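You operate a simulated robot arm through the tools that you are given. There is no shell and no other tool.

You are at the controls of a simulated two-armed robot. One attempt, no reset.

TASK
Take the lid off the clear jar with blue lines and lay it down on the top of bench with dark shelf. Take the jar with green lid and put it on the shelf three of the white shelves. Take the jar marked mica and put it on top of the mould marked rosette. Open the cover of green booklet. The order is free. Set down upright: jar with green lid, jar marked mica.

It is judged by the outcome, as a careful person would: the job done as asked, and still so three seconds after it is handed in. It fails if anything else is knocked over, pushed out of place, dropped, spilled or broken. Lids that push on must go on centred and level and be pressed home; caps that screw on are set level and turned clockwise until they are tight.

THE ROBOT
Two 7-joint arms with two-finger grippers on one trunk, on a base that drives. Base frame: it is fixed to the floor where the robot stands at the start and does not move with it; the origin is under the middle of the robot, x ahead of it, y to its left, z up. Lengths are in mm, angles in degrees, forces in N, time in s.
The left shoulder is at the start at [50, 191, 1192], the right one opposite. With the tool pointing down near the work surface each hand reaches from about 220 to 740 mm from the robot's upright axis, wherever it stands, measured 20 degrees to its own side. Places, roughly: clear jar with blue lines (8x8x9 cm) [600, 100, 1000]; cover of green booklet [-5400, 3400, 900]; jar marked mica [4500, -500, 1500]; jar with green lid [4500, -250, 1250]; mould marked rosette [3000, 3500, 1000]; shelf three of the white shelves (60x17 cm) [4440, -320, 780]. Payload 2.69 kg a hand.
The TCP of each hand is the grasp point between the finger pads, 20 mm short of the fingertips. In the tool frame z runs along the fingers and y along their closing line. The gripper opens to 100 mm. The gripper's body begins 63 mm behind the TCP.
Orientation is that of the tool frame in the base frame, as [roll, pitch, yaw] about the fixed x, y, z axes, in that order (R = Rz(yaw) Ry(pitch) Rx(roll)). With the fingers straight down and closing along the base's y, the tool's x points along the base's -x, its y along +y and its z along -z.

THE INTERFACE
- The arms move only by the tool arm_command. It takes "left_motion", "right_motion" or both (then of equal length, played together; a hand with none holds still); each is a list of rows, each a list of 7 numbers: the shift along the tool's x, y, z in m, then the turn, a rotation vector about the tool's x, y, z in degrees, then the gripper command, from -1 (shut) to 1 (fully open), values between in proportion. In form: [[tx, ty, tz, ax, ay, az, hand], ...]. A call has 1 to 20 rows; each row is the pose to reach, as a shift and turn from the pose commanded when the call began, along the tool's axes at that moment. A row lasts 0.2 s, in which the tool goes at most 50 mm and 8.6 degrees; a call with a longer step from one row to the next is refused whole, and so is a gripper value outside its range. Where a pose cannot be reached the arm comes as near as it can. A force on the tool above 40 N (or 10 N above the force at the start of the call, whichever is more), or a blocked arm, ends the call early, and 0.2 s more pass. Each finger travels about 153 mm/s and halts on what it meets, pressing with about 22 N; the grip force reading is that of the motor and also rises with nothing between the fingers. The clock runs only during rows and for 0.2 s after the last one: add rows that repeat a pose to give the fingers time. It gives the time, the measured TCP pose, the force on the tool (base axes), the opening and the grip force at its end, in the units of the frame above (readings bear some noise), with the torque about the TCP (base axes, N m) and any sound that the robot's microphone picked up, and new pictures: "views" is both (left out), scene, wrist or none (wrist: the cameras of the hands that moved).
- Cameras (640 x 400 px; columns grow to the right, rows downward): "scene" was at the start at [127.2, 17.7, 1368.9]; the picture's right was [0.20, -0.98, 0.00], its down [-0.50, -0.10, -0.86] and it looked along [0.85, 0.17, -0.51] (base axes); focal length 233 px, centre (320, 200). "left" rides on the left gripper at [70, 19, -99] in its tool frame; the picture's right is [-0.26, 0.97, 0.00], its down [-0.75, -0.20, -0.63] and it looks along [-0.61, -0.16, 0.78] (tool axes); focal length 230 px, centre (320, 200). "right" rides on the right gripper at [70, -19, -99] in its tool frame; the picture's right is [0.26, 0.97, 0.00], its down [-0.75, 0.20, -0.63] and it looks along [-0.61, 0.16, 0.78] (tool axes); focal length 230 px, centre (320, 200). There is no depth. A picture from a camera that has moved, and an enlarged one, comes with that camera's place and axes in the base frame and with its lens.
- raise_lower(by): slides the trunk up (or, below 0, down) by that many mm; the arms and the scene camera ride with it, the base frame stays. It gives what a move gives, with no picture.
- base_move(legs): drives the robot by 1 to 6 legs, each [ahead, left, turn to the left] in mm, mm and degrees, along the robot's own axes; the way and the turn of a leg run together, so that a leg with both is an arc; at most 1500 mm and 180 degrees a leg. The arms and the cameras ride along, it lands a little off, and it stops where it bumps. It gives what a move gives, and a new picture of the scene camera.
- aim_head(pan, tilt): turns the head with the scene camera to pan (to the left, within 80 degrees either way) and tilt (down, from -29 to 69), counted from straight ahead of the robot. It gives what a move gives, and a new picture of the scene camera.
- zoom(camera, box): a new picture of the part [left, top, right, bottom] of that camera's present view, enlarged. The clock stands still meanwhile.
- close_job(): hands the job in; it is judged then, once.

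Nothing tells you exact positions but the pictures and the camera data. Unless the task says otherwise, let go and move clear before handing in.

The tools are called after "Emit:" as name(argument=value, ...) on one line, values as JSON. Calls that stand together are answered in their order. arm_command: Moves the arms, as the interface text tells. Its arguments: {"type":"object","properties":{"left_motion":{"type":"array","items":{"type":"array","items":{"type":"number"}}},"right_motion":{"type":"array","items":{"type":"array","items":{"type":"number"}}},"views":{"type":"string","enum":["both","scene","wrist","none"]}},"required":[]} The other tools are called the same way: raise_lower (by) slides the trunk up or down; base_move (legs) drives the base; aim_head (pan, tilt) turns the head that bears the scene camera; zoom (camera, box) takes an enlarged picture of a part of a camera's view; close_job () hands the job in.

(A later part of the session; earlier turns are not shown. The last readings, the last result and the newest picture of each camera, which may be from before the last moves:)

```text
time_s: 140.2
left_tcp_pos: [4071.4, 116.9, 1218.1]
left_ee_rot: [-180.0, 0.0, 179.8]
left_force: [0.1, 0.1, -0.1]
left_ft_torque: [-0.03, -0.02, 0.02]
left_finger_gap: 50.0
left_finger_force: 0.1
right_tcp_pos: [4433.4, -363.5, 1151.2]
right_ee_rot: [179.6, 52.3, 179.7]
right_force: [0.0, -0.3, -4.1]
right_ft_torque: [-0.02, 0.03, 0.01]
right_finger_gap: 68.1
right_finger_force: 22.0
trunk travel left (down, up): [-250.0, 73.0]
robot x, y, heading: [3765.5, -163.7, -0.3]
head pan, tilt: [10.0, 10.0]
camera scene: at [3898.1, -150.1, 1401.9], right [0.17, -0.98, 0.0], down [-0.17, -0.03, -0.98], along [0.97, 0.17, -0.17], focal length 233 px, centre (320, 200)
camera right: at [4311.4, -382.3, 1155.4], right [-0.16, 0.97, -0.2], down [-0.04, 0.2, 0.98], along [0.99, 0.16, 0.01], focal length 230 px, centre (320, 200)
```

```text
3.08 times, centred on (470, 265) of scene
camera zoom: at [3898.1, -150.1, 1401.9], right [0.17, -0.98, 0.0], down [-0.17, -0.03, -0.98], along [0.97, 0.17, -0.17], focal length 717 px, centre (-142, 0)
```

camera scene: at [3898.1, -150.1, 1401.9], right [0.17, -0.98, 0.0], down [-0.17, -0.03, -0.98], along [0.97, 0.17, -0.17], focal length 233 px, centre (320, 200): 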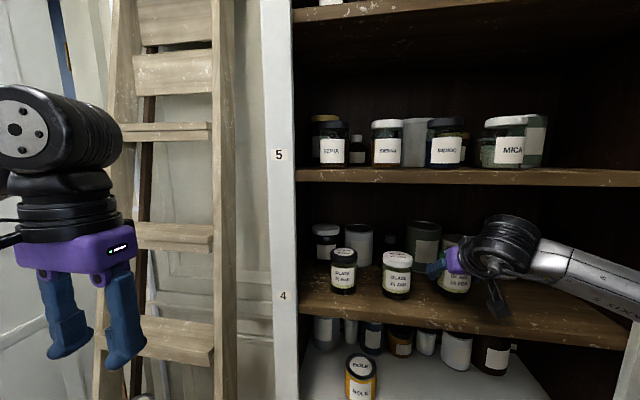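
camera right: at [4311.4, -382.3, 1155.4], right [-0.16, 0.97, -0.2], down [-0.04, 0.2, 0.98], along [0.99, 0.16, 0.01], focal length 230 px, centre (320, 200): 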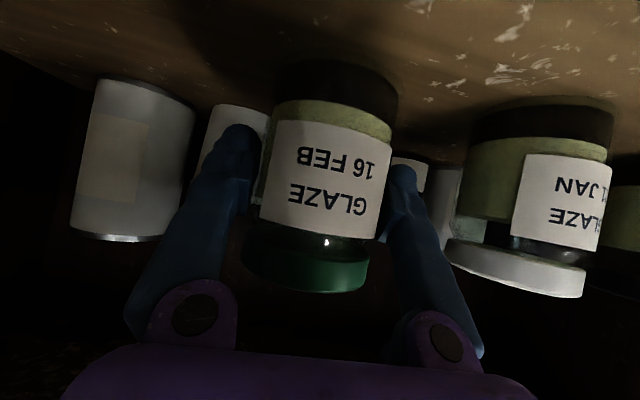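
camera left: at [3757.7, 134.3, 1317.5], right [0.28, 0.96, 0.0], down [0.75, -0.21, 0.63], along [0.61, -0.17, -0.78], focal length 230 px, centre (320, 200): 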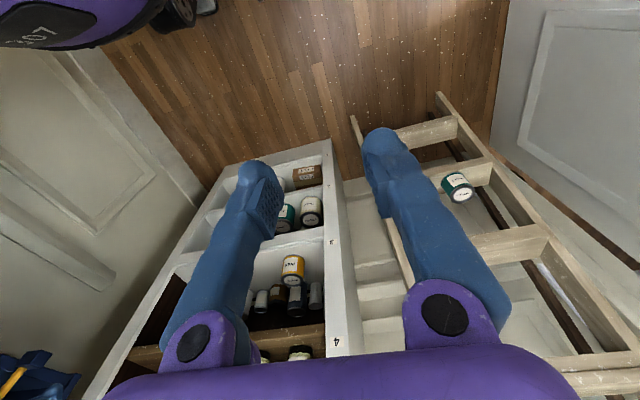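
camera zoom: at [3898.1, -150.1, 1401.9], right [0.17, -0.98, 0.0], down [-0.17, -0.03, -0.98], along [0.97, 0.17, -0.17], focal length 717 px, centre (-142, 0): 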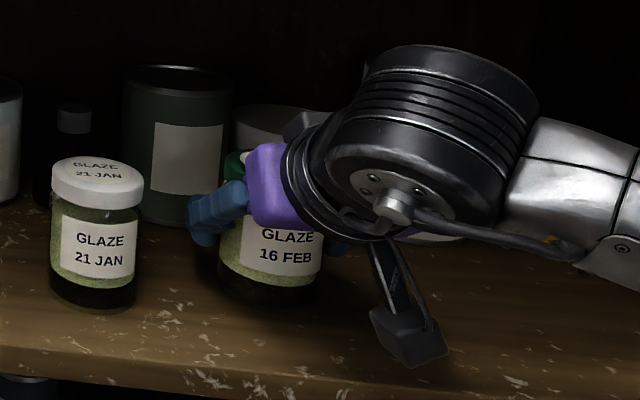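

The jar (4 N) is held firmly. I'll draw it straight out of the shelf toward me.

Emit:
arm_command(right_motion=[[0.0061, 0, -0.0079, 0, 0, 0, -1], [0.0123, 0, -0.0158, 0, 0, 0, -1], [0.0245, 0, -0.0316, 0, 0, 0, -1], [0.0368, 0, -0.0474, 0, 0, 0, -1], [0.049, 0, -0.0632, 0, 0, 0, -1], [0.0613, 0, -0.079, 0, 0, 0, -1], [0.0735, 0, -0.0948, 0, 0, 0, -1], [0.0858, 0, -0.1106, 0, 0, 0, -1], [0.098, 0, -0.1264, 0, 0, 0, -1], [0.1042, 0, -0.1343, 0, 0, 0, -1], [0.1042, 0, -0.1343, 0, 0, 0, -1]])

```text
time_s: 142.8
left_tcp_pos: [4064.8, 138.9, 1214.2]
left_ee_rot: [-178.9, 0.1, -179.5]
left_force: [-0.1, 0.2, -0.1]
left_ft_torque: [0.05, 0.09, 0.03]
left_finger_gap: 49.8
left_finger_force: 0.0
right_tcp_pos: [4262.3, -327.5, 1152.1]
right_ee_rot: [-178.4, 52.0, -176.1]
right_force: [-2.0, -4.8, -2.0]
right_ft_torque: [0.27, -0.01, 0.3]
right_finger_gap: 67.9
right_finger_force: 22.1
trunk travel left (down, up): [-250.0, 73.0]
robot x, y, heading: [3765.1, -165.2, 0.4]
head pan, tilt: [10.0, 10.0]
stopped in row 11 (right hand): the arm was blocked; the commanded pose is now the measured one
camera scene: at [3896.2, -126.0, 1402.8], right [0.18, -0.98, 0.02], down [-0.17, -0.05, -0.98], along [0.97, 0.18, -0.17], focal length 233 px, centre (320, 200)
camera right: at [4139.8, -350.6, 1158.3], right [-0.2, 0.95, -0.22], down [-0.04, 0.21, 0.98], along [0.98, 0.21, 0.0], focal length 230 px, centre (320, 200)
```

scene: 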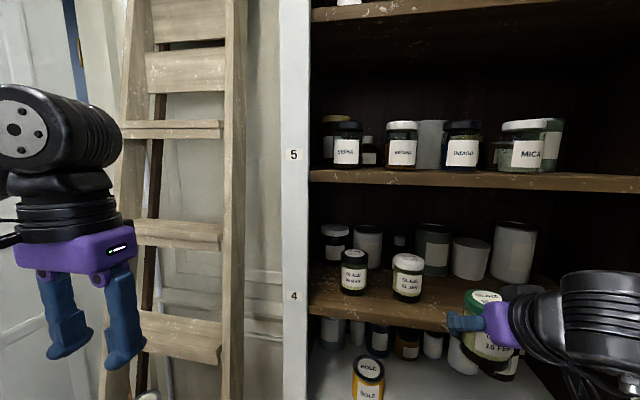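
right: 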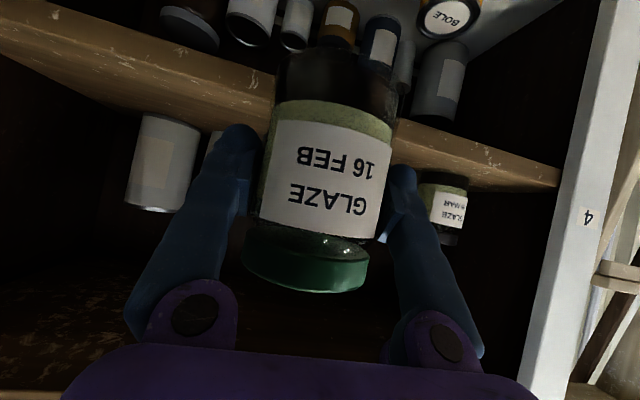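

The right arm got blocked while retracting, and my body swayed left, so the right elbow is likely pressing something on the right. I'll look there.

Emit:
aim_head(pan=-70, tilt=15)

```text
time_s: 144.3
left_tcp_pos: [4068.1, 138.9, 1212.6]
left_ee_rot: [-178.8, 0.1, -179.8]
left_force: [-1.8, 1.1, -0.6]
left_ft_torque: [-0.07, -0.12, 0.03]
left_finger_gap: 50.1
left_finger_force: 0.0
right_tcp_pos: [4261.1, -327.9, 1154.7]
right_ee_rot: [-178.2, 52.4, -176.5]
right_force: [2.2, 3.7, -5.1]
right_ft_torque: [-0.24, 0.07, -0.33]
right_finger_gap: 68.2
right_finger_force: 22.0
trunk travel left (down, up): [-250.0, 73.0]
robot x, y, heading: [3770.3, -167.4, 0.5]
head pan, tilt: [-70.0, 15.0]
camera scene: at [3836.3, -228.9, 1395.7], right [-0.94, -0.35, 0.01], down [-0.09, 0.22, -0.97], along [0.34, -0.91, -0.24], focal length 233 px, centre (320, 200)
```

scene: 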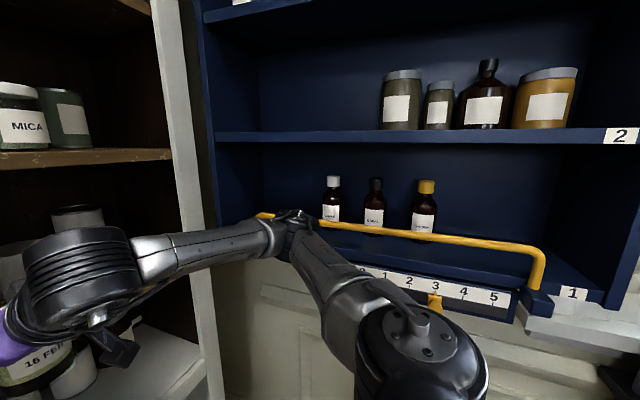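

The right elbow is leaning on the yellow rail of the blue shelf. I'll step the base left, away from it, keeping the jar clear in front of the white shelves.

Emit:
base_move(legs=[[0, 60, 0]])

Emit:
base_move(legs=[[0, 90, 0]])

```text
time_s: 145.0
left_tcp_pos: [4062.2, 137.5, 1215.6]
left_ee_rot: [-179.1, 0.3, -179.5]
left_force: [-1.6, 0.0, -0.4]
left_ft_torque: [0.0, -0.01, -0.02]
left_finger_gap: 50.0
left_finger_force: 0.0
right_tcp_pos: [4255.7, -326.2, 1153.9]
right_ee_rot: [-178.6, 52.4, -176.1]
right_force: [0.6, -0.8, -4.2]
right_ft_torque: [0.01, 0.01, 0.04]
right_finger_gap: 67.8
right_finger_force: 22.6
trunk travel left (down, up): [-250.0, 73.0]
robot x, y, heading: [3767.6, -163.8, 0.5]
head pan, tilt: [-70.0, 15.0]
stopped in leg 1: the robot was blocked; the commanded pose is now the measured one
camera scene: at [3832.0, -232.3, 1395.7], right [-0.94, -0.35, 0.0], down [-0.09, 0.23, -0.97], along [0.34, -0.91, -0.24], focal length 233 px, centre (320, 200)
```

scene: 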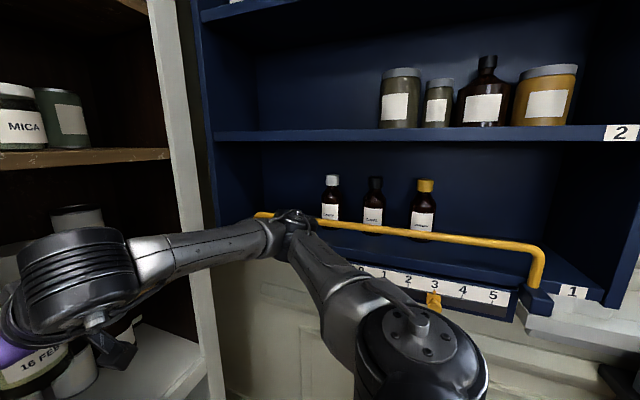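

```text
time_s: 146.4
left_tcp_pos: [4067.2, 211.3, 1218.7]
left_ee_rot: [-179.9, 0.0, -179.7]
left_force: [-0.2, -0.2, -0.8]
left_ft_torque: [-0.01, 0.0, 0.04]
left_finger_gap: 49.8
left_finger_force: 0.2
right_tcp_pos: [4260.5, -253.0, 1149.1]
right_ee_rot: [179.8, 52.1, -177.6]
right_force: [0.2, -0.8, -4.4]
right_ft_torque: [-0.05, 0.02, -0.04]
right_finger_gap: 68.0
right_finger_force: 21.9
trunk travel left (down, up): [-250.0, 73.0]
robot x, y, heading: [3767.2, -77.4, 0.4]
head pan, tilt: [-70.0, 15.0]
camera scene: at [3838.2, -160.8, 1393.8], right [-0.94, -0.35, 0.0], down [-0.09, 0.24, -0.97], along [0.34, -0.9, -0.26], focal length 233 px, centre (320, 200)
```

scene: 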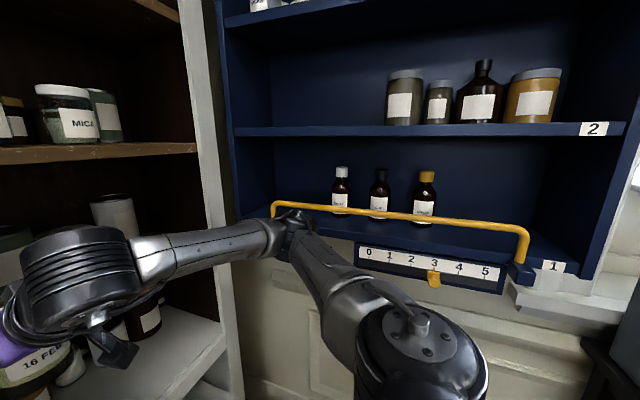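

Freed: the three bottles on the rail are still standing and the jar is secure. I'll step a bit more left, then lower the trunk to bring the jar to shelf 3's height.

Emit:
base_move(legs=[[0, 50, 0]])

Emit:
raise_lower(by=-230)

Emit:
aim_head(pan=-15, tilt=15)

Emit:
zoom(camera="right", box=[0, 0, 640, 400])

```text
time_s: 147.6
left_tcp_pos: [4066.6, 263.1, 1218.6]
left_ee_rot: [-180.0, 0.0, -179.6]
left_force: [-0.8, 0.7, -0.3]
left_ft_torque: [-0.02, 0.03, 0.03]
left_finger_gap: 49.7
left_finger_force: 0.1
right_tcp_pos: [4260.8, -201.4, 1148.7]
right_ee_rot: [-180.0, 52.1, -177.4]
right_force: [-0.5, 0.0, -3.8]
right_ft_torque: [0.02, 0.0, -0.03]
right_finger_gap: 67.6
right_finger_force: 21.9
trunk travel left (down, up): [-250.0, 73.0]
robot x, y, heading: [3771.0, -25.9, 0.5]
head pan, tilt: [-70.0, 15.0]
camera scene: at [3837.8, -110.4, 1393.8], right [-0.94, -0.35, 0.0], down [-0.09, 0.24, -0.97], along [0.34, -0.9, -0.26], focal length 233 px, centre (320, 200)
```

scene: 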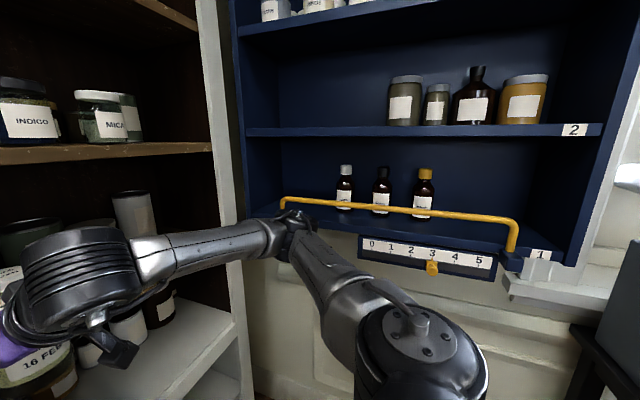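

```text
time_s: 150.0
left_tcp_pos: [4067.0, 262.1, 988.8]
left_ee_rot: [-179.9, 0.0, -179.6]
left_force: [0.2, -0.9, 0.1]
left_ft_torque: [0.03, 0.0, -0.02]
left_finger_gap: 49.8
left_finger_force: 0.0
right_tcp_pos: [4261.8, -202.5, 918.1]
right_ee_rot: [179.8, 52.1, -177.5]
right_force: [-0.1, 0.1, -3.5]
right_ft_torque: [0.0, 0.03, 0.02]
right_finger_gap: 68.1
right_finger_force: 22.6
trunk travel left (down, up): [-20.0, 303.0]
robot x, y, heading: [3767.9, -23.8, 0.3]
head pan, tilt: [-70.0, 15.0]
```

```text
time_s: 151.2
left_tcp_pos: [4065.1, 262.1, 988.0]
left_ee_rot: [180.0, 0.0, -179.6]
left_force: [-0.3, -0.2, 0.1]
left_ft_torque: [-0.03, 0.02, -0.02]
left_finger_gap: 49.8
left_finger_force: 0.1
right_tcp_pos: [4261.4, -202.8, 919.0]
right_ee_rot: [179.8, 52.1, -177.5]
right_force: [0.7, -0.6, -4.0]
right_ft_torque: [-0.01, 0.04, 0.01]
right_finger_gap: 67.9
right_finger_force: 22.0
trunk travel left (down, up): [-20.0, 303.0]
robot x, y, heading: [3766.5, -23.3, 0.5]
head pan, tilt: [-15.0, 15.0]
camera scene: at [3895.4, -46.6, 1163.7], right [-0.25, -0.97, 0.0], down [-0.25, 0.07, -0.97], along [0.94, -0.24, -0.26], focal length 233 px, centre (320, 200)
```

scene: 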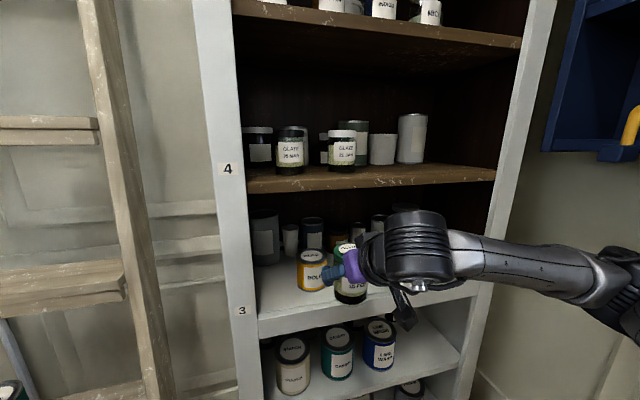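

```text
1.00 times, centred on (320, 200) of right (not enlarged: the box is as wide or as high as the picture)
camera zoom: at [4139.5, -226.0, 924.1], right [-0.2, 0.96, -0.2], down [-0.04, 0.2, 0.98], along [0.98, 0.21, 0.0], focal length 230 px, centre (320, 200)
```

zoom: 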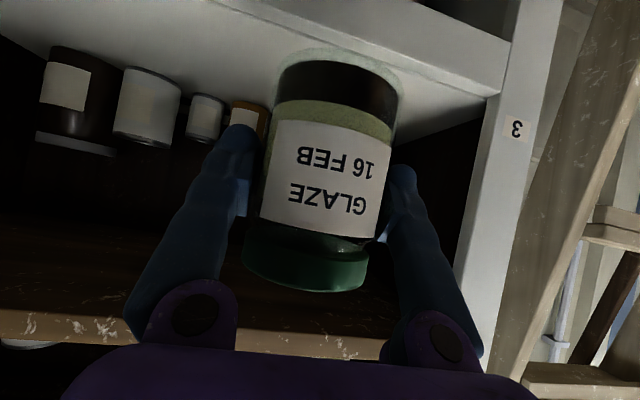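

Jar held in front of shelf 3. I'll move it right to y≈−340 while still outside, then forward over the free front area of shelf 3.

Emit:
arm_command(right_motion=[[0.0007, -0.025, -0.0009, 0, 0, 0, -1], [0.0015, -0.055, -0.0019, 0, 0, 0, -1], [0.0022, -0.085, -0.0028, 0, 0, 0, -1], [0.003, -0.113, -0.0038, 0, 0, 0, -1], [0.0037, -0.1379, -0.0047, 0, 0, 0, -1], [0.0037, -0.1379, -0.0047, 0, 0, 0, -1]])

```text
time_s: 152.6
left_tcp_pos: [4066.6, 262.0, 988.3]
left_ee_rot: [-179.9, 0.0, -179.6]
left_force: [0.1, -0.9, -0.2]
left_ft_torque: [0.0, -0.02, -0.02]
left_finger_gap: 50.1
left_finger_force: 0.0
right_tcp_pos: [4261.8, -342.0, 918.2]
right_ee_rot: [179.8, 52.1, -177.6]
right_force: [-0.4, -0.6, -3.5]
right_ft_torque: [0.0, 0.0, -0.01]
right_finger_gap: 67.7
right_finger_force: 22.4
trunk travel left (down, up): [-20.0, 303.0]
robot x, y, heading: [3769.0, -22.0, 0.4]
head pan, tilt: [-15.0, 15.0]
camera scene: at [3895.4, -46.6, 1163.7], right [-0.25, -0.97, 0.0], down [-0.25, 0.06, -0.97], along [0.94, -0.24, -0.26], focal length 233 px, centre (320, 200)
camera right: at [4139.3, -366.1, 923.4], right [-0.2, 0.96, -0.2], down [-0.04, 0.2, 0.98], along [0.98, 0.21, 0.0], focal length 230 px, centre (320, 200)
```

scene: 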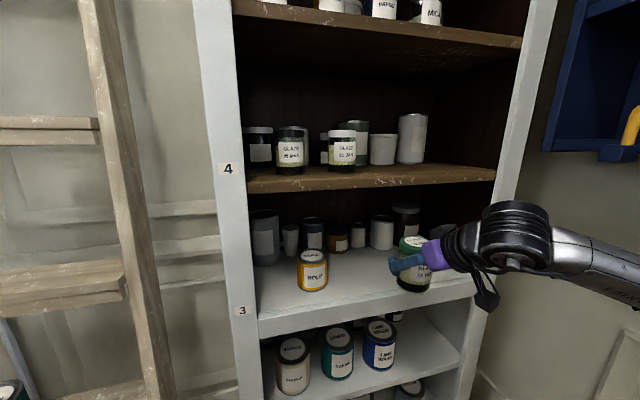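
right: 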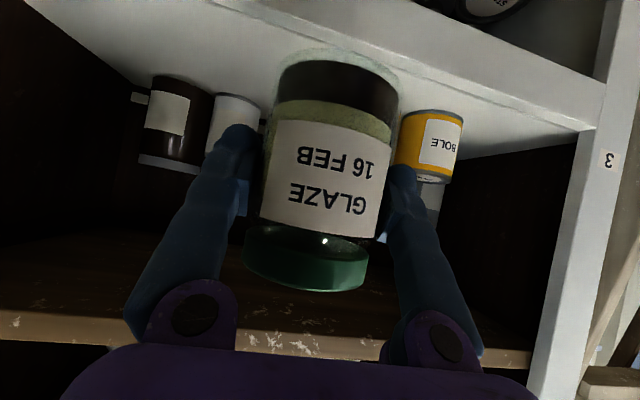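

Emit:
arm_command(right_motion=[[-0.0123, -0.0009, 0.0158, 0, 0, 0, -1], [-0.0245, -0.0017, 0.0315, 0, 0, 0, -1], [-0.0368, -0.0026, 0.0473, 0, 0, 0, -1], [-0.049, -0.0035, 0.063, 0, 0, 0, -1], [-0.0613, -0.0044, 0.0788, 0, 0, 0, -1], [-0.0736, -0.0052, 0.0946, 0, 0, 0, -1], [-0.0858, -0.0061, 0.1103, 0, 0, 0, -1], [-0.0981, -0.007, 0.1261, 0, 0, 0, -1], [-0.1079, -0.0077, 0.1387, 0, 0, 0, -1], [-0.1079, -0.0077, 0.1387, 0, 0, 0, -1]])

Emit:
zoom(camera="scene", box=[260, 190, 500, 340])

```text
time_s: 154.8
left_tcp_pos: [4067.1, 261.6, 988.1]
left_ee_rot: [-180.0, 0.0, -179.7]
left_force: [1.0, -0.8, -0.3]
left_ft_torque: [-0.03, 0.0, 0.01]
left_finger_gap: 50.0
left_finger_force: 0.1
right_tcp_pos: [4437.5, -341.6, 916.5]
right_ee_rot: [179.9, 52.1, -177.5]
right_force: [0.0, -0.3, -3.8]
right_ft_torque: [-0.01, 0.0, 0.02]
right_finger_gap: 67.8
right_finger_force: 22.1
trunk travel left (down, up): [-20.0, 303.0]
robot x, y, heading: [3762.6, -26.4, 0.7]
head pan, tilt: [-15.0, 15.0]
camera scene: at [3895.5, -46.6, 1163.7], right [-0.25, -0.97, 0.0], down [-0.25, 0.06, -0.97], along [0.94, -0.24, -0.26], focal length 233 px, centre (320, 200)
camera right: at [4315.9, -365.0, 922.4], right [-0.2, 0.96, -0.2], down [-0.04, 0.2, 0.98], along [0.98, 0.21, 0.0], focal length 230 px, centre (320, 200)
```

scene: 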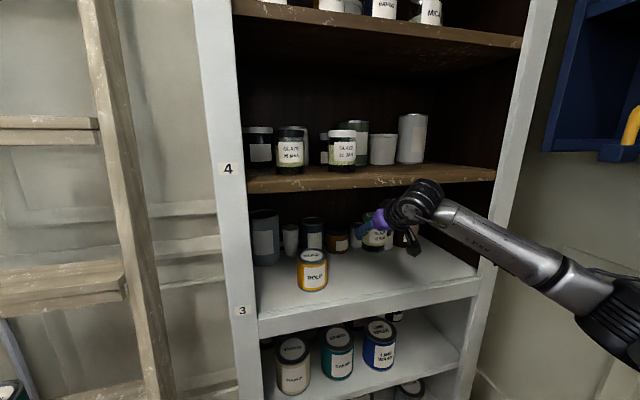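
right: 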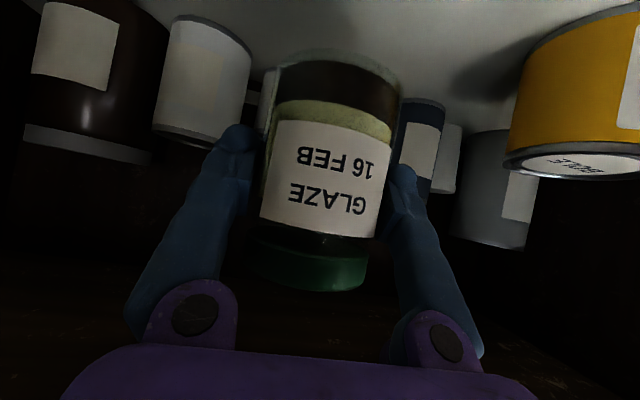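

```text
2.67 times, centred on (380, 265) of scene
camera zoom: at [3895.5, -46.6, 1163.7], right [-0.25, -0.97, 0.0], down [-0.25, 0.06, -0.97], along [0.94, -0.24, -0.26], focal length 621 px, centre (160, 27)
```

zoom: 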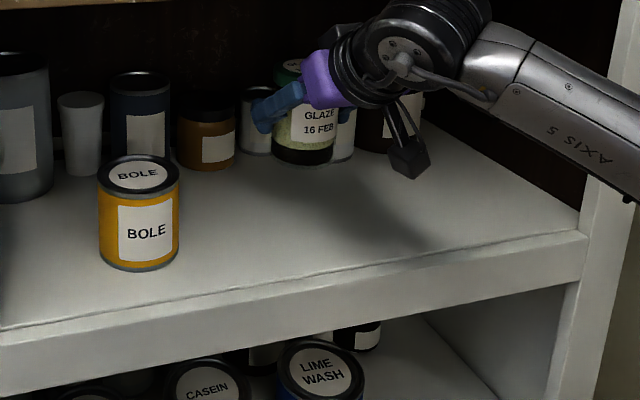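

The jar hovers over the free area of shelf 3, clear of BOLE and the back row. I'll lower it, most of the way first.

Emit:
arm_command(right_motion=[[0.0118, 0, 0.0092, 0, 0, 0, -1], [0.0237, 0, 0.0184, 0, 0, 0, -1], [0.0355, 0, 0.0276, 0, 0, 0, -1], [0.0473, 0, 0.0368, 0, 0, 0, -1], [0.0552, 0, 0.043, 0, 0, 0, -1], [0.0552, 0, 0.043, 0, 0, 0, -1]])

Emit:
zoom(camera="scene", box=[260, 190, 500, 340])

```text
time_s: 156.2
left_tcp_pos: [4066.0, 263.1, 987.6]
left_ee_rot: [-179.9, 0.0, -179.6]
left_force: [-0.2, -0.1, 0.0]
left_ft_torque: [0.0, 0.0, 0.0]
left_finger_gap: 50.2
left_finger_force: 0.0
right_tcp_pos: [4437.6, -338.3, 847.1]
right_ee_rot: [179.7, 52.1, -177.6]
right_force: [1.4, -0.1, -3.7]
right_ft_torque: [0.0, 0.0, 0.01]
right_finger_gap: 67.8
right_finger_force: 21.4
trunk travel left (down, up): [-20.0, 303.0]
robot x, y, heading: [3767.2, -26.7, 0.5]
head pan, tilt: [-15.0, 15.0]
camera scene: at [3895.5, -46.6, 1163.7], right [-0.25, -0.97, 0.0], down [-0.25, 0.06, -0.97], along [0.94, -0.24, -0.26], focal length 233 px, centre (320, 200)
camera right: at [4315.9, -362.4, 852.8], right [-0.2, 0.96, -0.2], down [-0.05, 0.2, 0.98], along [0.98, 0.21, 0.0], focal length 230 px, centre (320, 200)
```

scene: 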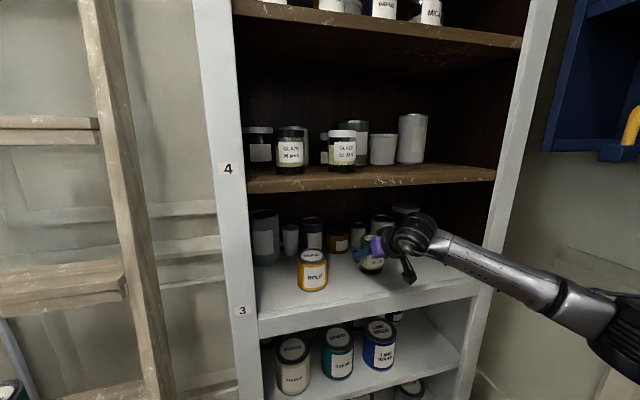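
right: 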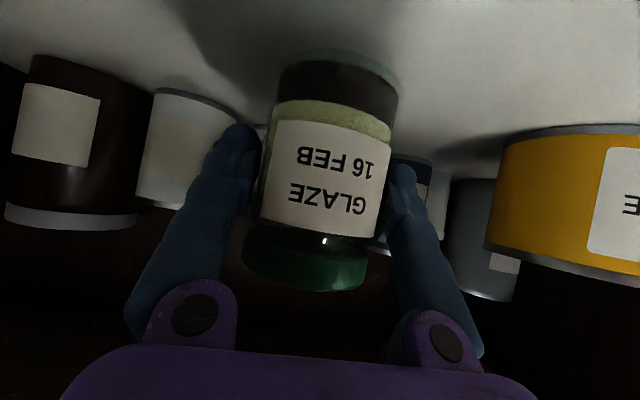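

```text
2.67 times, centred on (380, 265) of scene
camera zoom: at [3895.5, -46.6, 1163.7], right [-0.25, -0.97, 0.0], down [-0.25, 0.06, -0.97], along [0.94, -0.24, -0.26], focal length 621 px, centre (160, 27)
```

zoom: 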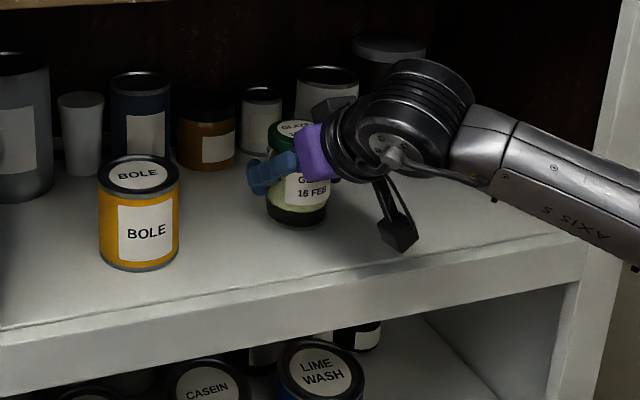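

Emit:
arm_command(right_motion=[[0.0024, 0, 0.0018, 0, 0, 0, -1], [0.0047, 0, 0.0037, 0, 0, 0, -1], [0.0071, 0, 0.0055, 0, 0, 0, -1], [0.0087, 0, 0.0068, 0, 0, 0, -1], [0.0087, 0, 0.0068, 0, 0, 0, -1]], views="wrist")

Emit:
zoom(camera="scene", box=[320, 210, 440, 300])

```text
time_s: 157.4
left_tcp_pos: [4065.4, 261.3, 988.8]
left_ee_rot: [180.0, -0.1, -179.6]
left_force: [-1.0, 0.6, -1.2]
left_ft_torque: [0.01, 0.0, -0.05]
left_finger_gap: 50.4
left_finger_force: 0.1
right_tcp_pos: [4436.3, -339.7, 835.9]
right_ee_rot: [179.9, 52.1, -177.6]
right_force: [-0.1, 0.1, -3.0]
right_ft_torque: [-0.01, 0.04, 0.02]
right_finger_gap: 67.7
right_finger_force: 21.8
trunk travel left (down, up): [-20.0, 303.0]
robot x, y, heading: [3766.0, -19.6, 0.5]
head pan, tilt: [-15.0, 15.0]
camera right: at [4316.1, -363.5, 841.8], right [-0.2, 0.96, -0.2], down [-0.04, 0.2, 0.98], along [0.98, 0.21, 0.0], focal length 230 px, centre (320, 200)
```

right: 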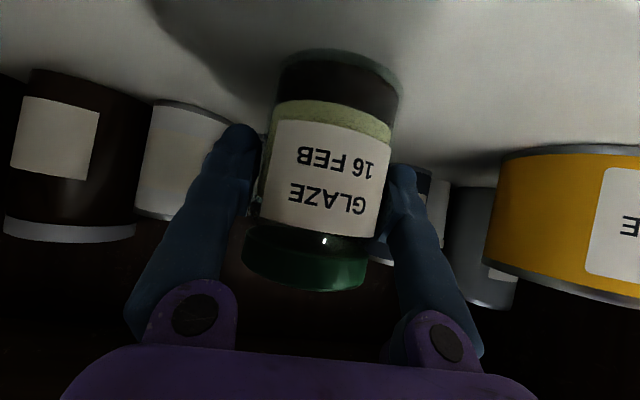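

```text
4.44 times, centred on (380, 255) of scene
camera zoom: at [3895.5, -46.6, 1163.7], right [-0.25, -0.97, 0.0], down [-0.25, 0.06, -0.97], along [0.94, -0.24, -0.26], focal length 1035 px, centre (53, -44)
```

zoom: 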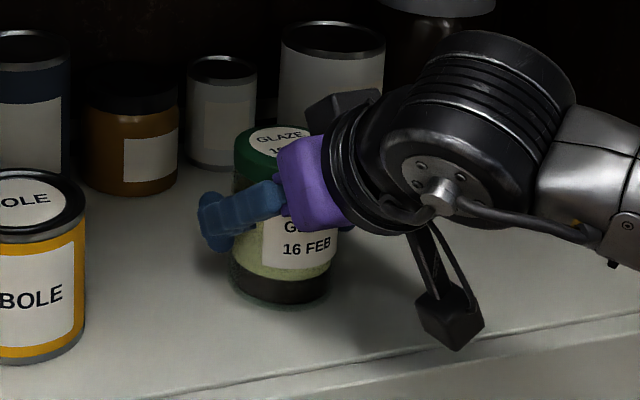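

Emit:
arm_command(right_motion=[[0.0016, 0, 0.0012, 0, 0, 0, -1], [0.0032, 0, 0.0025, 0, 0, 0, -1], [0.0047, 0, 0.0037, 0, 0, 0, -1], [0.0047, 0, 0.0037, 0, 0, 0, -1]], views="none")

```text
time_s: 158.4
left_tcp_pos: [4063.9, 262.3, 988.5]
left_ee_rot: [-180.0, 0.1, -179.6]
left_force: [-0.6, 0.2, -0.6]
left_ft_torque: [-0.01, -0.02, 0.0]
left_finger_gap: 49.9
left_finger_force: 0.0
right_tcp_pos: [4436.0, -339.6, 835.9]
right_ee_rot: [179.8, 52.5, -177.5]
right_force: [-0.1, -3.1, 14.0]
right_ft_torque: [0.15, 0.21, 0.07]
right_finger_gap: 67.9
right_finger_force: 22.0
trunk travel left (down, up): [-20.0, 303.0]
robot x, y, heading: [3765.1, -22.8, 0.6]
head pan, tilt: [-15.0, 15.0]
```

Contact with shelf 3 (about 18 N). I'll ease up 3 mm and open the fingers.

Emit:
arm_command(right_motion=[[-0.0014, 0, -0.0011, 0, 0, 0, -1], [-0.0028, 0, -0.0022, 0, 0, 0, -1], [-0.0028, 0, -0.0022, 0, 0, 0, 0.5], [-0.0028, 0, -0.0022, 0, 0, 0, 0.9], [-0.0028, 0, -0.0022, 0, 0, 0, 1], [-0.0028, 0, -0.0022, 0, 0, 0, 1]])

Emit:
zoom(camera="scene", box=[320, 210, 440, 300])

```text
time_s: 159.8
left_tcp_pos: [4066.0, 261.8, 988.7]
left_ee_rot: [179.9, 0.0, -179.7]
left_force: [-0.1, -0.3, -0.5]
left_ft_torque: [-0.02, 0.03, 0.01]
left_finger_gap: 49.7
left_finger_force: 0.0
right_tcp_pos: [4437.8, -340.3, 835.6]
right_ee_rot: [179.7, 52.1, -177.5]
right_force: [0.1, 0.0, -0.3]
right_ft_torque: [0.04, 0.02, 0.01]
right_finger_gap: 100.3
right_finger_force: 0.0
trunk travel left (down, up): [-20.0, 303.0]
robot x, y, heading: [3766.4, -24.9, 0.3]
head pan, tilt: [-15.0, 15.0]
camera scene: at [3895.1, -46.5, 1163.8], right [-0.25, -0.97, 0.0], down [-0.25, 0.06, -0.97], along [0.94, -0.24, -0.26], focal length 233 px, centre (320, 200)
camera right: at [4315.7, -363.7, 841.0], right [-0.2, 0.96, -0.2], down [-0.05, 0.2, 0.98], along [0.98, 0.21, 0.0], focal length 230 px, centre (320, 200)
```

scene: 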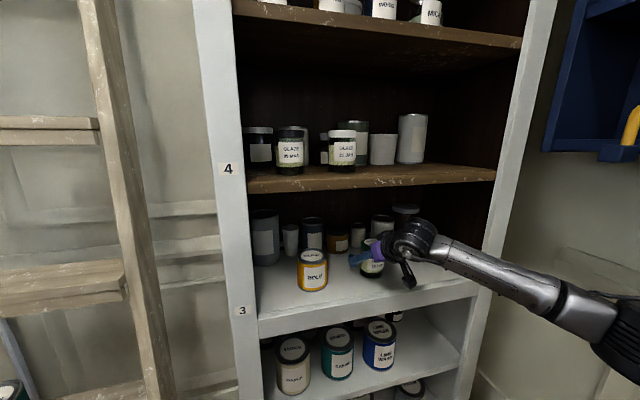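
right: 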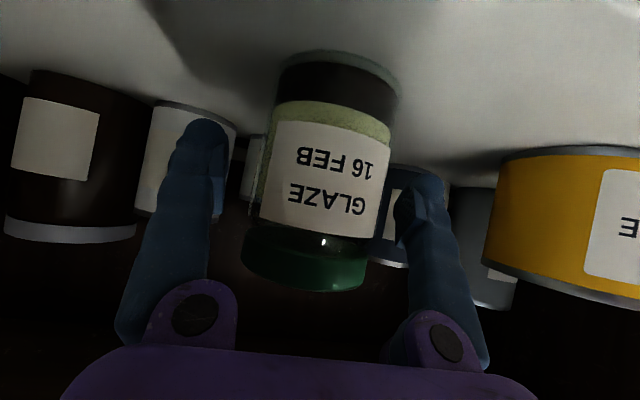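

```text
4.44 times, centred on (380, 255) of scene
camera zoom: at [3895.1, -46.5, 1163.8], right [-0.25, -0.97, 0.0], down [-0.25, 0.06, -0.97], along [0.94, -0.24, -0.26], focal length 1035 px, centre (53, -44)
```

zoom: 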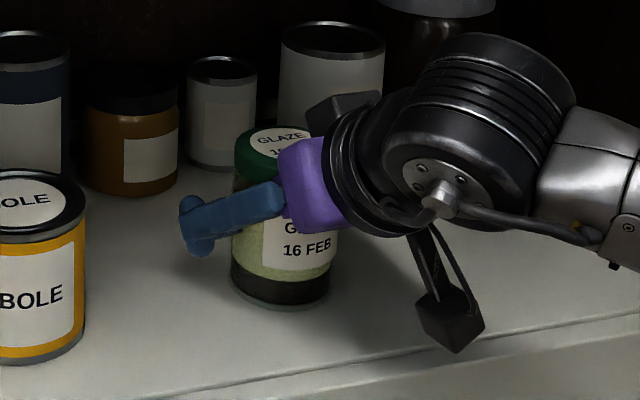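

The green-lid jar stands upright on shelf 3. I'll back the open hand out along the finger direction.

Emit:
arm_command(right_motion=[[0, 0.0003, -0.008, 0, 0, 0, 1], [0, 0.0007, -0.02, 0, 0, 0, 1], [0, 0.0014, -0.04, 0, 0, 0, 1], [0, 0.0021, -0.06, 0, 0, 0, 1], [0, 0.0028, -0.08, 0, 0, 0, 1], [0, 0.0035, -0.1, 0, 0, 0, 1], [0, 0.0042, -0.12, 0, 0, 0, 1], [0, 0.0049, -0.14, 0, 0, 0, 1], [0, 0.0056, -0.16, 0, 0, 0, 1], [0, 0.0056, -0.16, 0, 0, 0, 1]])

Emit:
zoom(camera="scene", box=[260, 190, 500, 340])

```text
time_s: 162.0
left_tcp_pos: [4065.1, 261.8, 988.8]
left_ee_rot: [180.0, 0.0, -179.6]
left_force: [-0.1, -0.3, -0.1]
left_ft_torque: [0.01, 0.0, 0.02]
left_finger_gap: 50.1
left_finger_force: 0.0
right_tcp_pos: [4308.4, -338.7, 936.8]
right_ee_rot: [179.9, 52.1, -177.6]
right_force: [-0.5, 0.4, -0.5]
right_ft_torque: [0.01, 0.04, 0.03]
right_finger_gap: 99.8
right_finger_force: 0.1
trunk travel left (down, up): [-20.0, 303.0]
robot x, y, heading: [3765.7, -23.5, 0.6]
head pan, tilt: [-15.0, 15.0]
camera scene: at [3895.1, -46.5, 1163.8], right [-0.25, -0.97, 0.0], down [-0.25, 0.06, -0.97], along [0.94, -0.24, -0.26], focal length 233 px, centre (320, 200)
camera right: at [4186.6, -362.7, 940.7], right [-0.2, 0.96, -0.2], down [-0.05, 0.2, 0.98], along [0.98, 0.21, 0.0], focal length 230 px, centre (320, 200)
```

scene: 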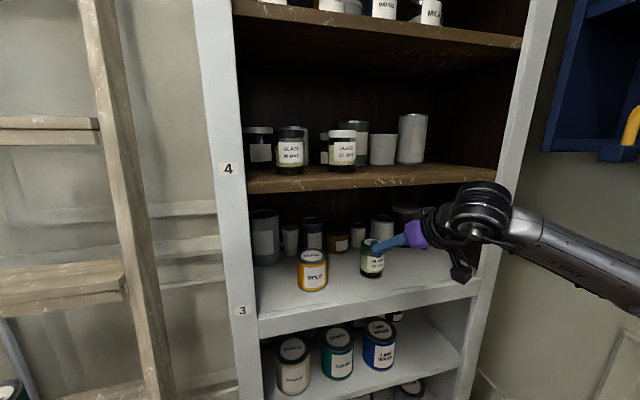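
right: 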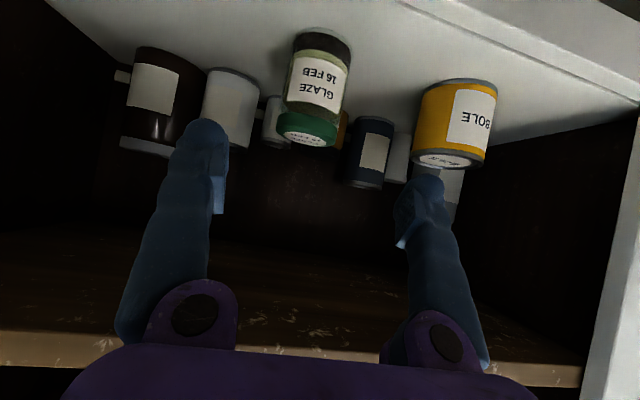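

```text
2.67 times, centred on (380, 265) of scene
camera zoom: at [3895.1, -46.5, 1163.8], right [-0.25, -0.97, 0.0], down [-0.25, 0.06, -0.97], along [0.94, -0.24, -0.26], focal length 621 px, centre (160, 27)
```

zoom: 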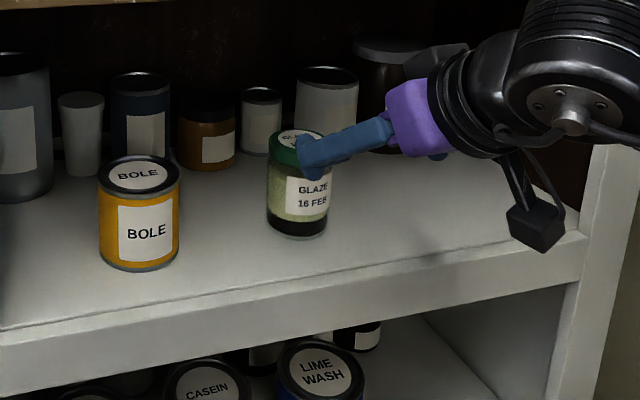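

Shelf 3 is done. Before raising the trunk for MICA, I'll check the right elbow's clearance to the blue shelf and its rail.

Emit:
aim_head(pan=-60, tilt=-5)

```text
time_s: 163.1
left_tcp_pos: [4066.2, 262.2, 987.7]
left_ee_rot: [-180.0, -0.1, -179.6]
left_force: [-1.1, 0.9, -0.4]
left_ft_torque: [0.0, -0.01, -0.01]
left_finger_gap: 50.1
left_finger_force: 0.2
right_tcp_pos: [4308.4, -339.2, 934.7]
right_ee_rot: [179.7, 52.0, -177.6]
right_force: [-0.6, -0.5, -0.5]
right_ft_torque: [0.0, -0.02, 0.03]
right_finger_gap: 99.8
right_finger_force: 0.0
trunk travel left (down, up): [-20.0, 303.0]
robot x, y, heading: [3766.4, -28.1, 0.8]
head pan, tilt: [-60.0, -5.0]
camera scene: at [3849.2, -98.4, 1195.7], right [-0.86, -0.51, 0.0], down [0.04, -0.07, -1.0], along [0.51, -0.86, 0.09], focal length 233 px, centre (320, 200)
```

scene: 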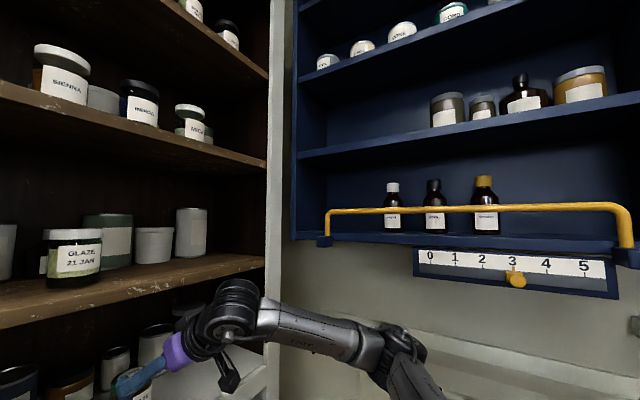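

The elbow has roughly 100 mm of clearance from the rail. I'll raise the trunk fully and look at MICA again.

Emit:
raise_lower(by=150)

Emit:
raise_lower(by=150)

Emit:
aim_head(pan=-25, tilt=5)

Emit:
zoom(camera="right", box=[0, 0, 640, 400])

```text
time_s: 164.9
left_tcp_pos: [4067.3, 262.5, 1139.1]
left_ee_rot: [-180.0, 0.0, -179.7]
left_force: [-0.7, 0.0, -0.2]
left_ft_torque: [0.02, 0.03, -0.02]
left_finger_gap: 49.8
left_finger_force: 0.0
right_tcp_pos: [4308.3, -340.1, 1085.2]
right_ee_rot: [179.8, 52.1, -177.6]
right_force: [0.1, -0.6, -0.3]
right_ft_torque: [0.01, -0.01, -0.02]
right_finger_gap: 100.1
right_finger_force: 0.0
trunk travel left (down, up): [-170.0, 153.0]
robot x, y, heading: [3766.6, -25.6, 0.5]
head pan, tilt: [-60.0, -5.0]
```

```text
time_s: 166.6
left_tcp_pos: [4066.4, 262.3, 1288.6]
left_ee_rot: [180.0, -0.1, -179.6]
left_force: [-0.3, 0.6, -0.2]
left_ft_torque: [0.01, 0.0, -0.01]
left_finger_gap: 49.9
left_finger_force: 0.1
right_tcp_pos: [4307.7, -339.4, 1234.2]
right_ee_rot: [179.8, 52.1, -177.6]
right_force: [0.7, 0.4, -0.1]
right_ft_torque: [0.0, 0.02, 0.03]
right_finger_gap: 100.1
right_finger_force: 0.1
trunk travel left (down, up): [-320.0, 3.0]
robot x, y, heading: [3768.0, -23.7, 0.5]
head pan, tilt: [-60.0, -5.0]
```

```text
time_s: 167.6
left_tcp_pos: [4066.6, 261.1, 1289.4]
left_ee_rot: [-180.0, 0.0, -179.5]
left_force: [-0.1, 0.7, 0.6]
left_ft_torque: [-0.01, 0.01, -0.04]
left_finger_gap: 49.9
left_finger_force: 0.1
right_tcp_pos: [4307.5, -338.2, 1234.5]
right_ee_rot: [179.8, 52.2, -177.5]
right_force: [0.5, 0.4, 0.6]
right_ft_torque: [0.02, 0.04, -0.01]
right_finger_gap: 100.1
right_finger_force: 0.1
trunk travel left (down, up): [-320.0, 3.0]
robot x, y, heading: [3765.9, -24.3, 0.1]
head pan, tilt: [-25.0, 5.0]
camera scene: at [3888.2, -61.2, 1480.0], right [-0.41, -0.91, 0.0], down [-0.08, 0.04, -1.0], along [0.91, -0.41, -0.09], focal length 233 px, centre (320, 200)
```

scene: 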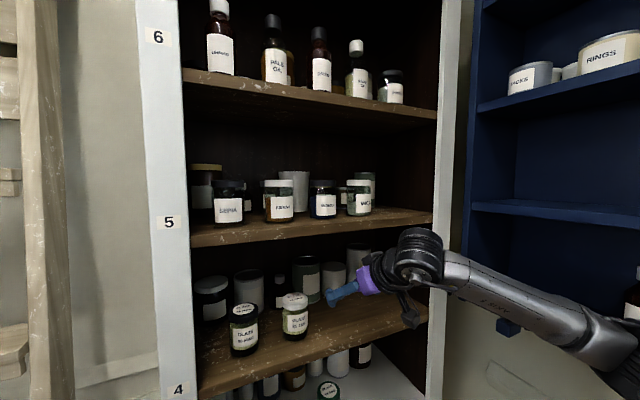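

```text
1.00 times, centred on (320, 200) of right (not enlarged: the box is as wide or as high as the picture)
camera zoom: at [4186.9, -362.7, 1240.5], right [-0.2, 0.96, -0.2], down [-0.05, 0.2, 0.98], along [0.98, 0.21, 0.0], focal length 230 px, centre (320, 200)
```

zoom: 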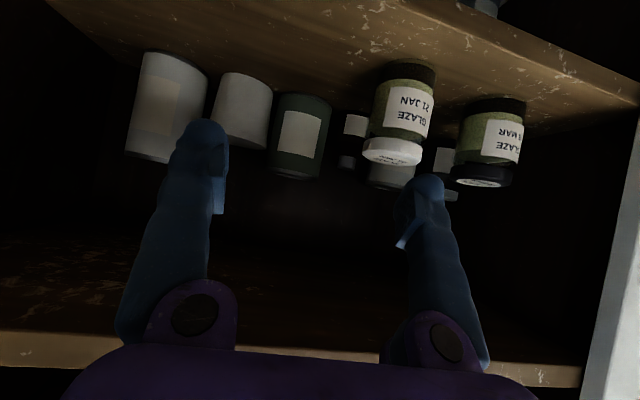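

Emit:
zoom(camera="scene", box=[250, 150, 430, 250])

```text
3.56 times, centred on (340, 200) of scene
camera zoom: at [3888.2, -61.2, 1480.0], right [-0.41, -0.91, 0.0], down [-0.08, 0.04, -1.0], along [0.91, -0.41, -0.09], focal length 828 px, centre (249, 200)
```

zoom: 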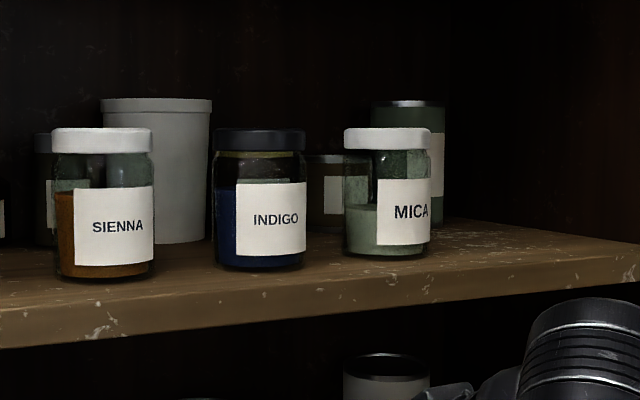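

MICA's base centre triangulates to (4424, −426, 1386) with INDIGO about 35 mm to its left. I'll narrow the fingers to 88 mm and raise the hand to a staging point in front of and above it.

Emit:
arm_command(right_motion=[[-0.0209, -0.0091, -0.0197, 0, 0, 0, 0.76], [-0.0418, -0.0182, -0.0393, 0, 0, 0, 0.76], [-0.0627, -0.0273, -0.059, 0, 0, 0, 0.76], [-0.0836, -0.0364, -0.0786, 0, 0, 0, 0.76], [-0.1045, -0.0455, -0.0983, 0, 0, 0, 0.76], [-0.1254, -0.0545, -0.1179, 0, 0, 0, 0.76], [-0.1463, -0.0636, -0.1376, 0, 0, 0, 0.76], [-0.1672, -0.0727, -0.1572, 0, 0, 0, 0.76], [-0.1881, -0.0818, -0.1769, 0, 0, 0, 0.76], [-0.209, -0.0909, -0.1965, 0, 0, 0, 0.76], [-0.209, -0.0909, -0.1965, 0, 0, 0, 0.76]])

```text
time_s: 170.0
left_tcp_pos: [4066.7, 262.2, 1288.4]
left_ee_rot: [-180.0, -0.1, -179.6]
left_force: [0.0, -0.1, -0.2]
left_ft_torque: [0.01, -0.02, 0.0]
left_finger_gap: 50.2
left_finger_force: 0.1
right_tcp_pos: [4286.1, -429.4, 1520.8]
right_ee_rot: [179.8, 52.0, -177.6]
right_force: [-0.2, 0.1, 0.2]
right_ft_torque: [-0.01, 0.02, 0.02]
right_finger_gap: 88.0
right_finger_force: 0.0
trunk travel left (down, up): [-320.0, 3.0]
robot x, y, heading: [3764.2, -24.3, 0.4]
head pan, tilt: [-25.0, 5.0]
camera scene: at [3888.4, -61.4, 1480.0], right [-0.41, -0.91, 0.0], down [-0.08, 0.04, -1.0], along [0.91, -0.41, -0.09], focal length 233 px, centre (320, 200)
camera right: at [4164.2, -453.0, 1525.1], right [-0.2, 0.96, -0.2], down [-0.05, 0.2, 0.98], along [0.98, 0.21, 0.0], focal length 230 px, centre (320, 200)
```

scene: 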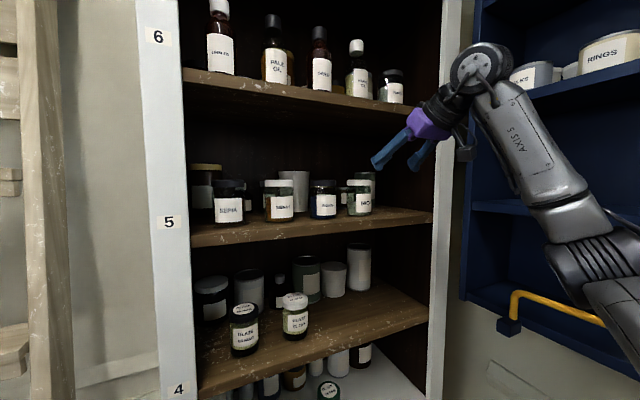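
right: 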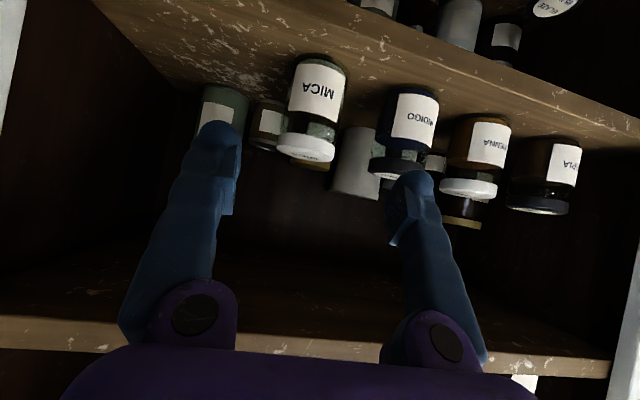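

Emit:
zoom(camera="right", box=[220, 40, 460, 190])

Emit:
zoom(camera="scene", box=[330, 20, 500, 230])

```text
2.67 times, centred on (340, 115) of right
camera zoom: at [4164.2, -453.0, 1525.1], right [-0.2, 0.96, -0.2], down [-0.05, 0.2, 0.98], along [0.98, 0.21, 0.0], focal length 614 px, centre (267, 427)
```

zoom: 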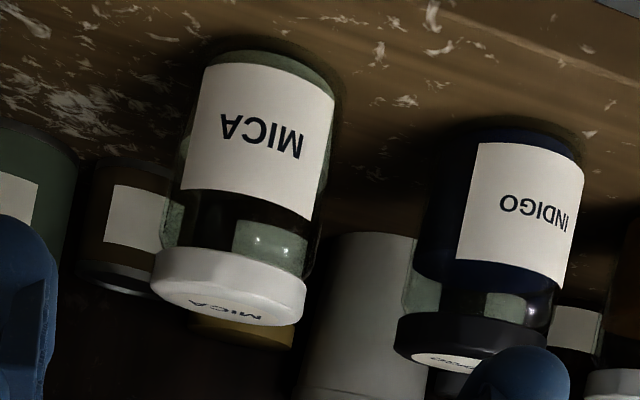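

```text
1.90 times, centred on (415, 125) of scene
camera zoom: at [3888.4, -61.4, 1480.0], right [-0.41, -0.91, 0.0], down [-0.08, 0.04, -1.0], along [0.91, -0.41, -0.09], focal length 444 px, centre (139, 343)
```

zoom: 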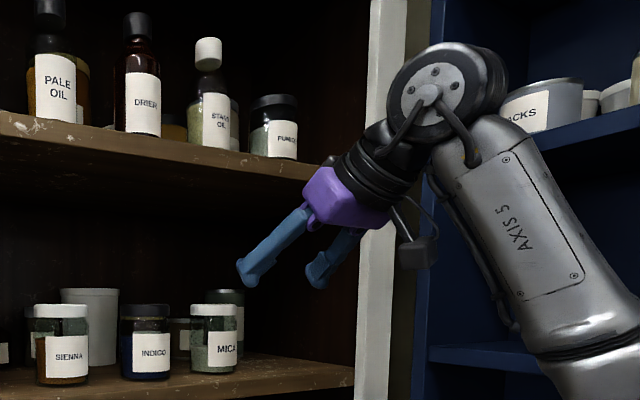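

MICA confirmed at (4425, −427), z 1386–1476. I'll approach along the fingers, 110 mm first.

Emit:
arm_command(right_motion=[[-0.008, -0.001, 0.005, 0, 0, 0, 0.76], [-0.017, -0.0015, 0.015, 0, 0, 0, 0.76], [-0.017, -0.002, 0.035, 0, 0, 0, 0.76], [-0.017, -0.0025, 0.055, 0, 0, 0, 0.76], [-0.017, -0.003, 0.075, 0, 0, 0, 0.76], [-0.017, -0.003, 0.095, 0, 0, 0, 0.76], [-0.017, -0.003, 0.11, 0, 0, 0, 0.76], [-0.017, -0.003, 0.11, 0, 0, 0, 0.76]])

Emit:
zoom(camera="scene", box=[280, 120, 460, 240])

```text
time_s: 171.8
left_tcp_pos: [4066.0, 262.5, 1289.8]
left_ee_rot: [180.0, 0.0, -179.6]
left_force: [0.4, 0.0, -0.4]
left_ft_torque: [0.0, -0.02, 0.0]
left_finger_gap: 50.2
left_finger_force: 0.1
right_tcp_pos: [4383.1, -429.8, 1466.1]
right_ee_rot: [179.9, 52.1, -177.6]
right_force: [0.4, -0.1, -0.5]
right_ft_torque: [-0.01, -0.03, 0.03]
right_finger_gap: 88.0
right_finger_force: 0.1
trunk travel left (down, up): [-320.0, 3.0]
robot x, y, heading: [3763.6, -23.1, 0.4]
head pan, tilt: [-25.0, 5.0]
camera scene: at [3888.0, -61.2, 1480.0], right [-0.41, -0.91, 0.0], down [-0.08, 0.04, -1.0], along [0.91, -0.41, -0.09], focal length 233 px, centre (320, 200)
camera right: at [4261.4, -453.2, 1472.6], right [-0.2, 0.96, -0.2], down [-0.05, 0.2, 0.98], along [0.98, 0.21, 0.0], focal length 230 px, centre (320, 200)
```

scene: 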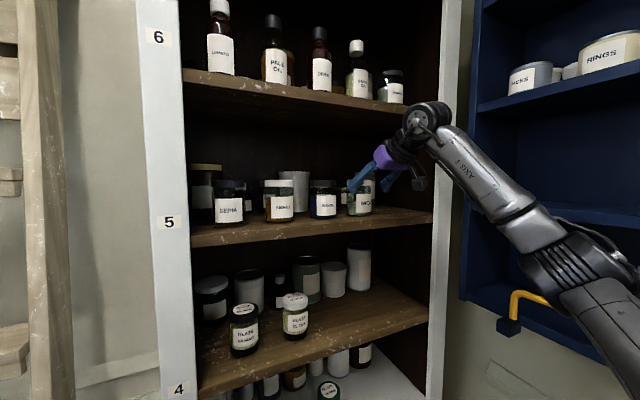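
right: 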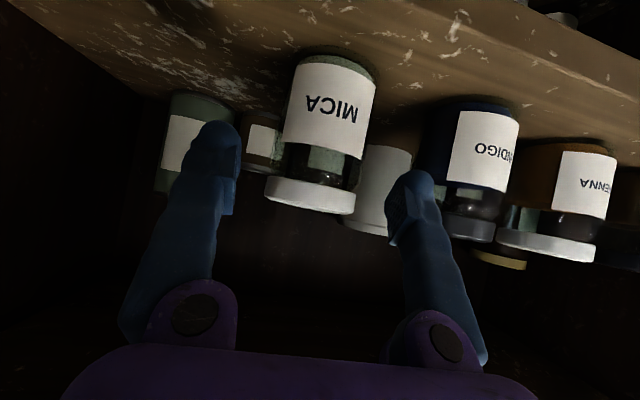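

```text
3.33 times, centred on (370, 180) of scene
camera zoom: at [3888.0, -61.2, 1480.0], right [-0.41, -0.91, 0.0], down [-0.08, 0.04, -1.0], along [0.91, -0.41, -0.09], focal length 776 px, centre (153, 267)
```

zoom: 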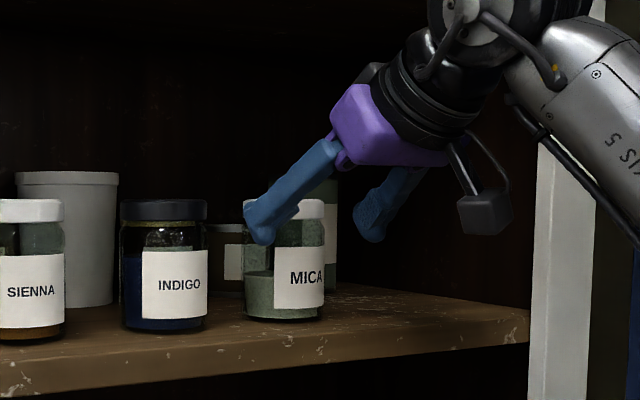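

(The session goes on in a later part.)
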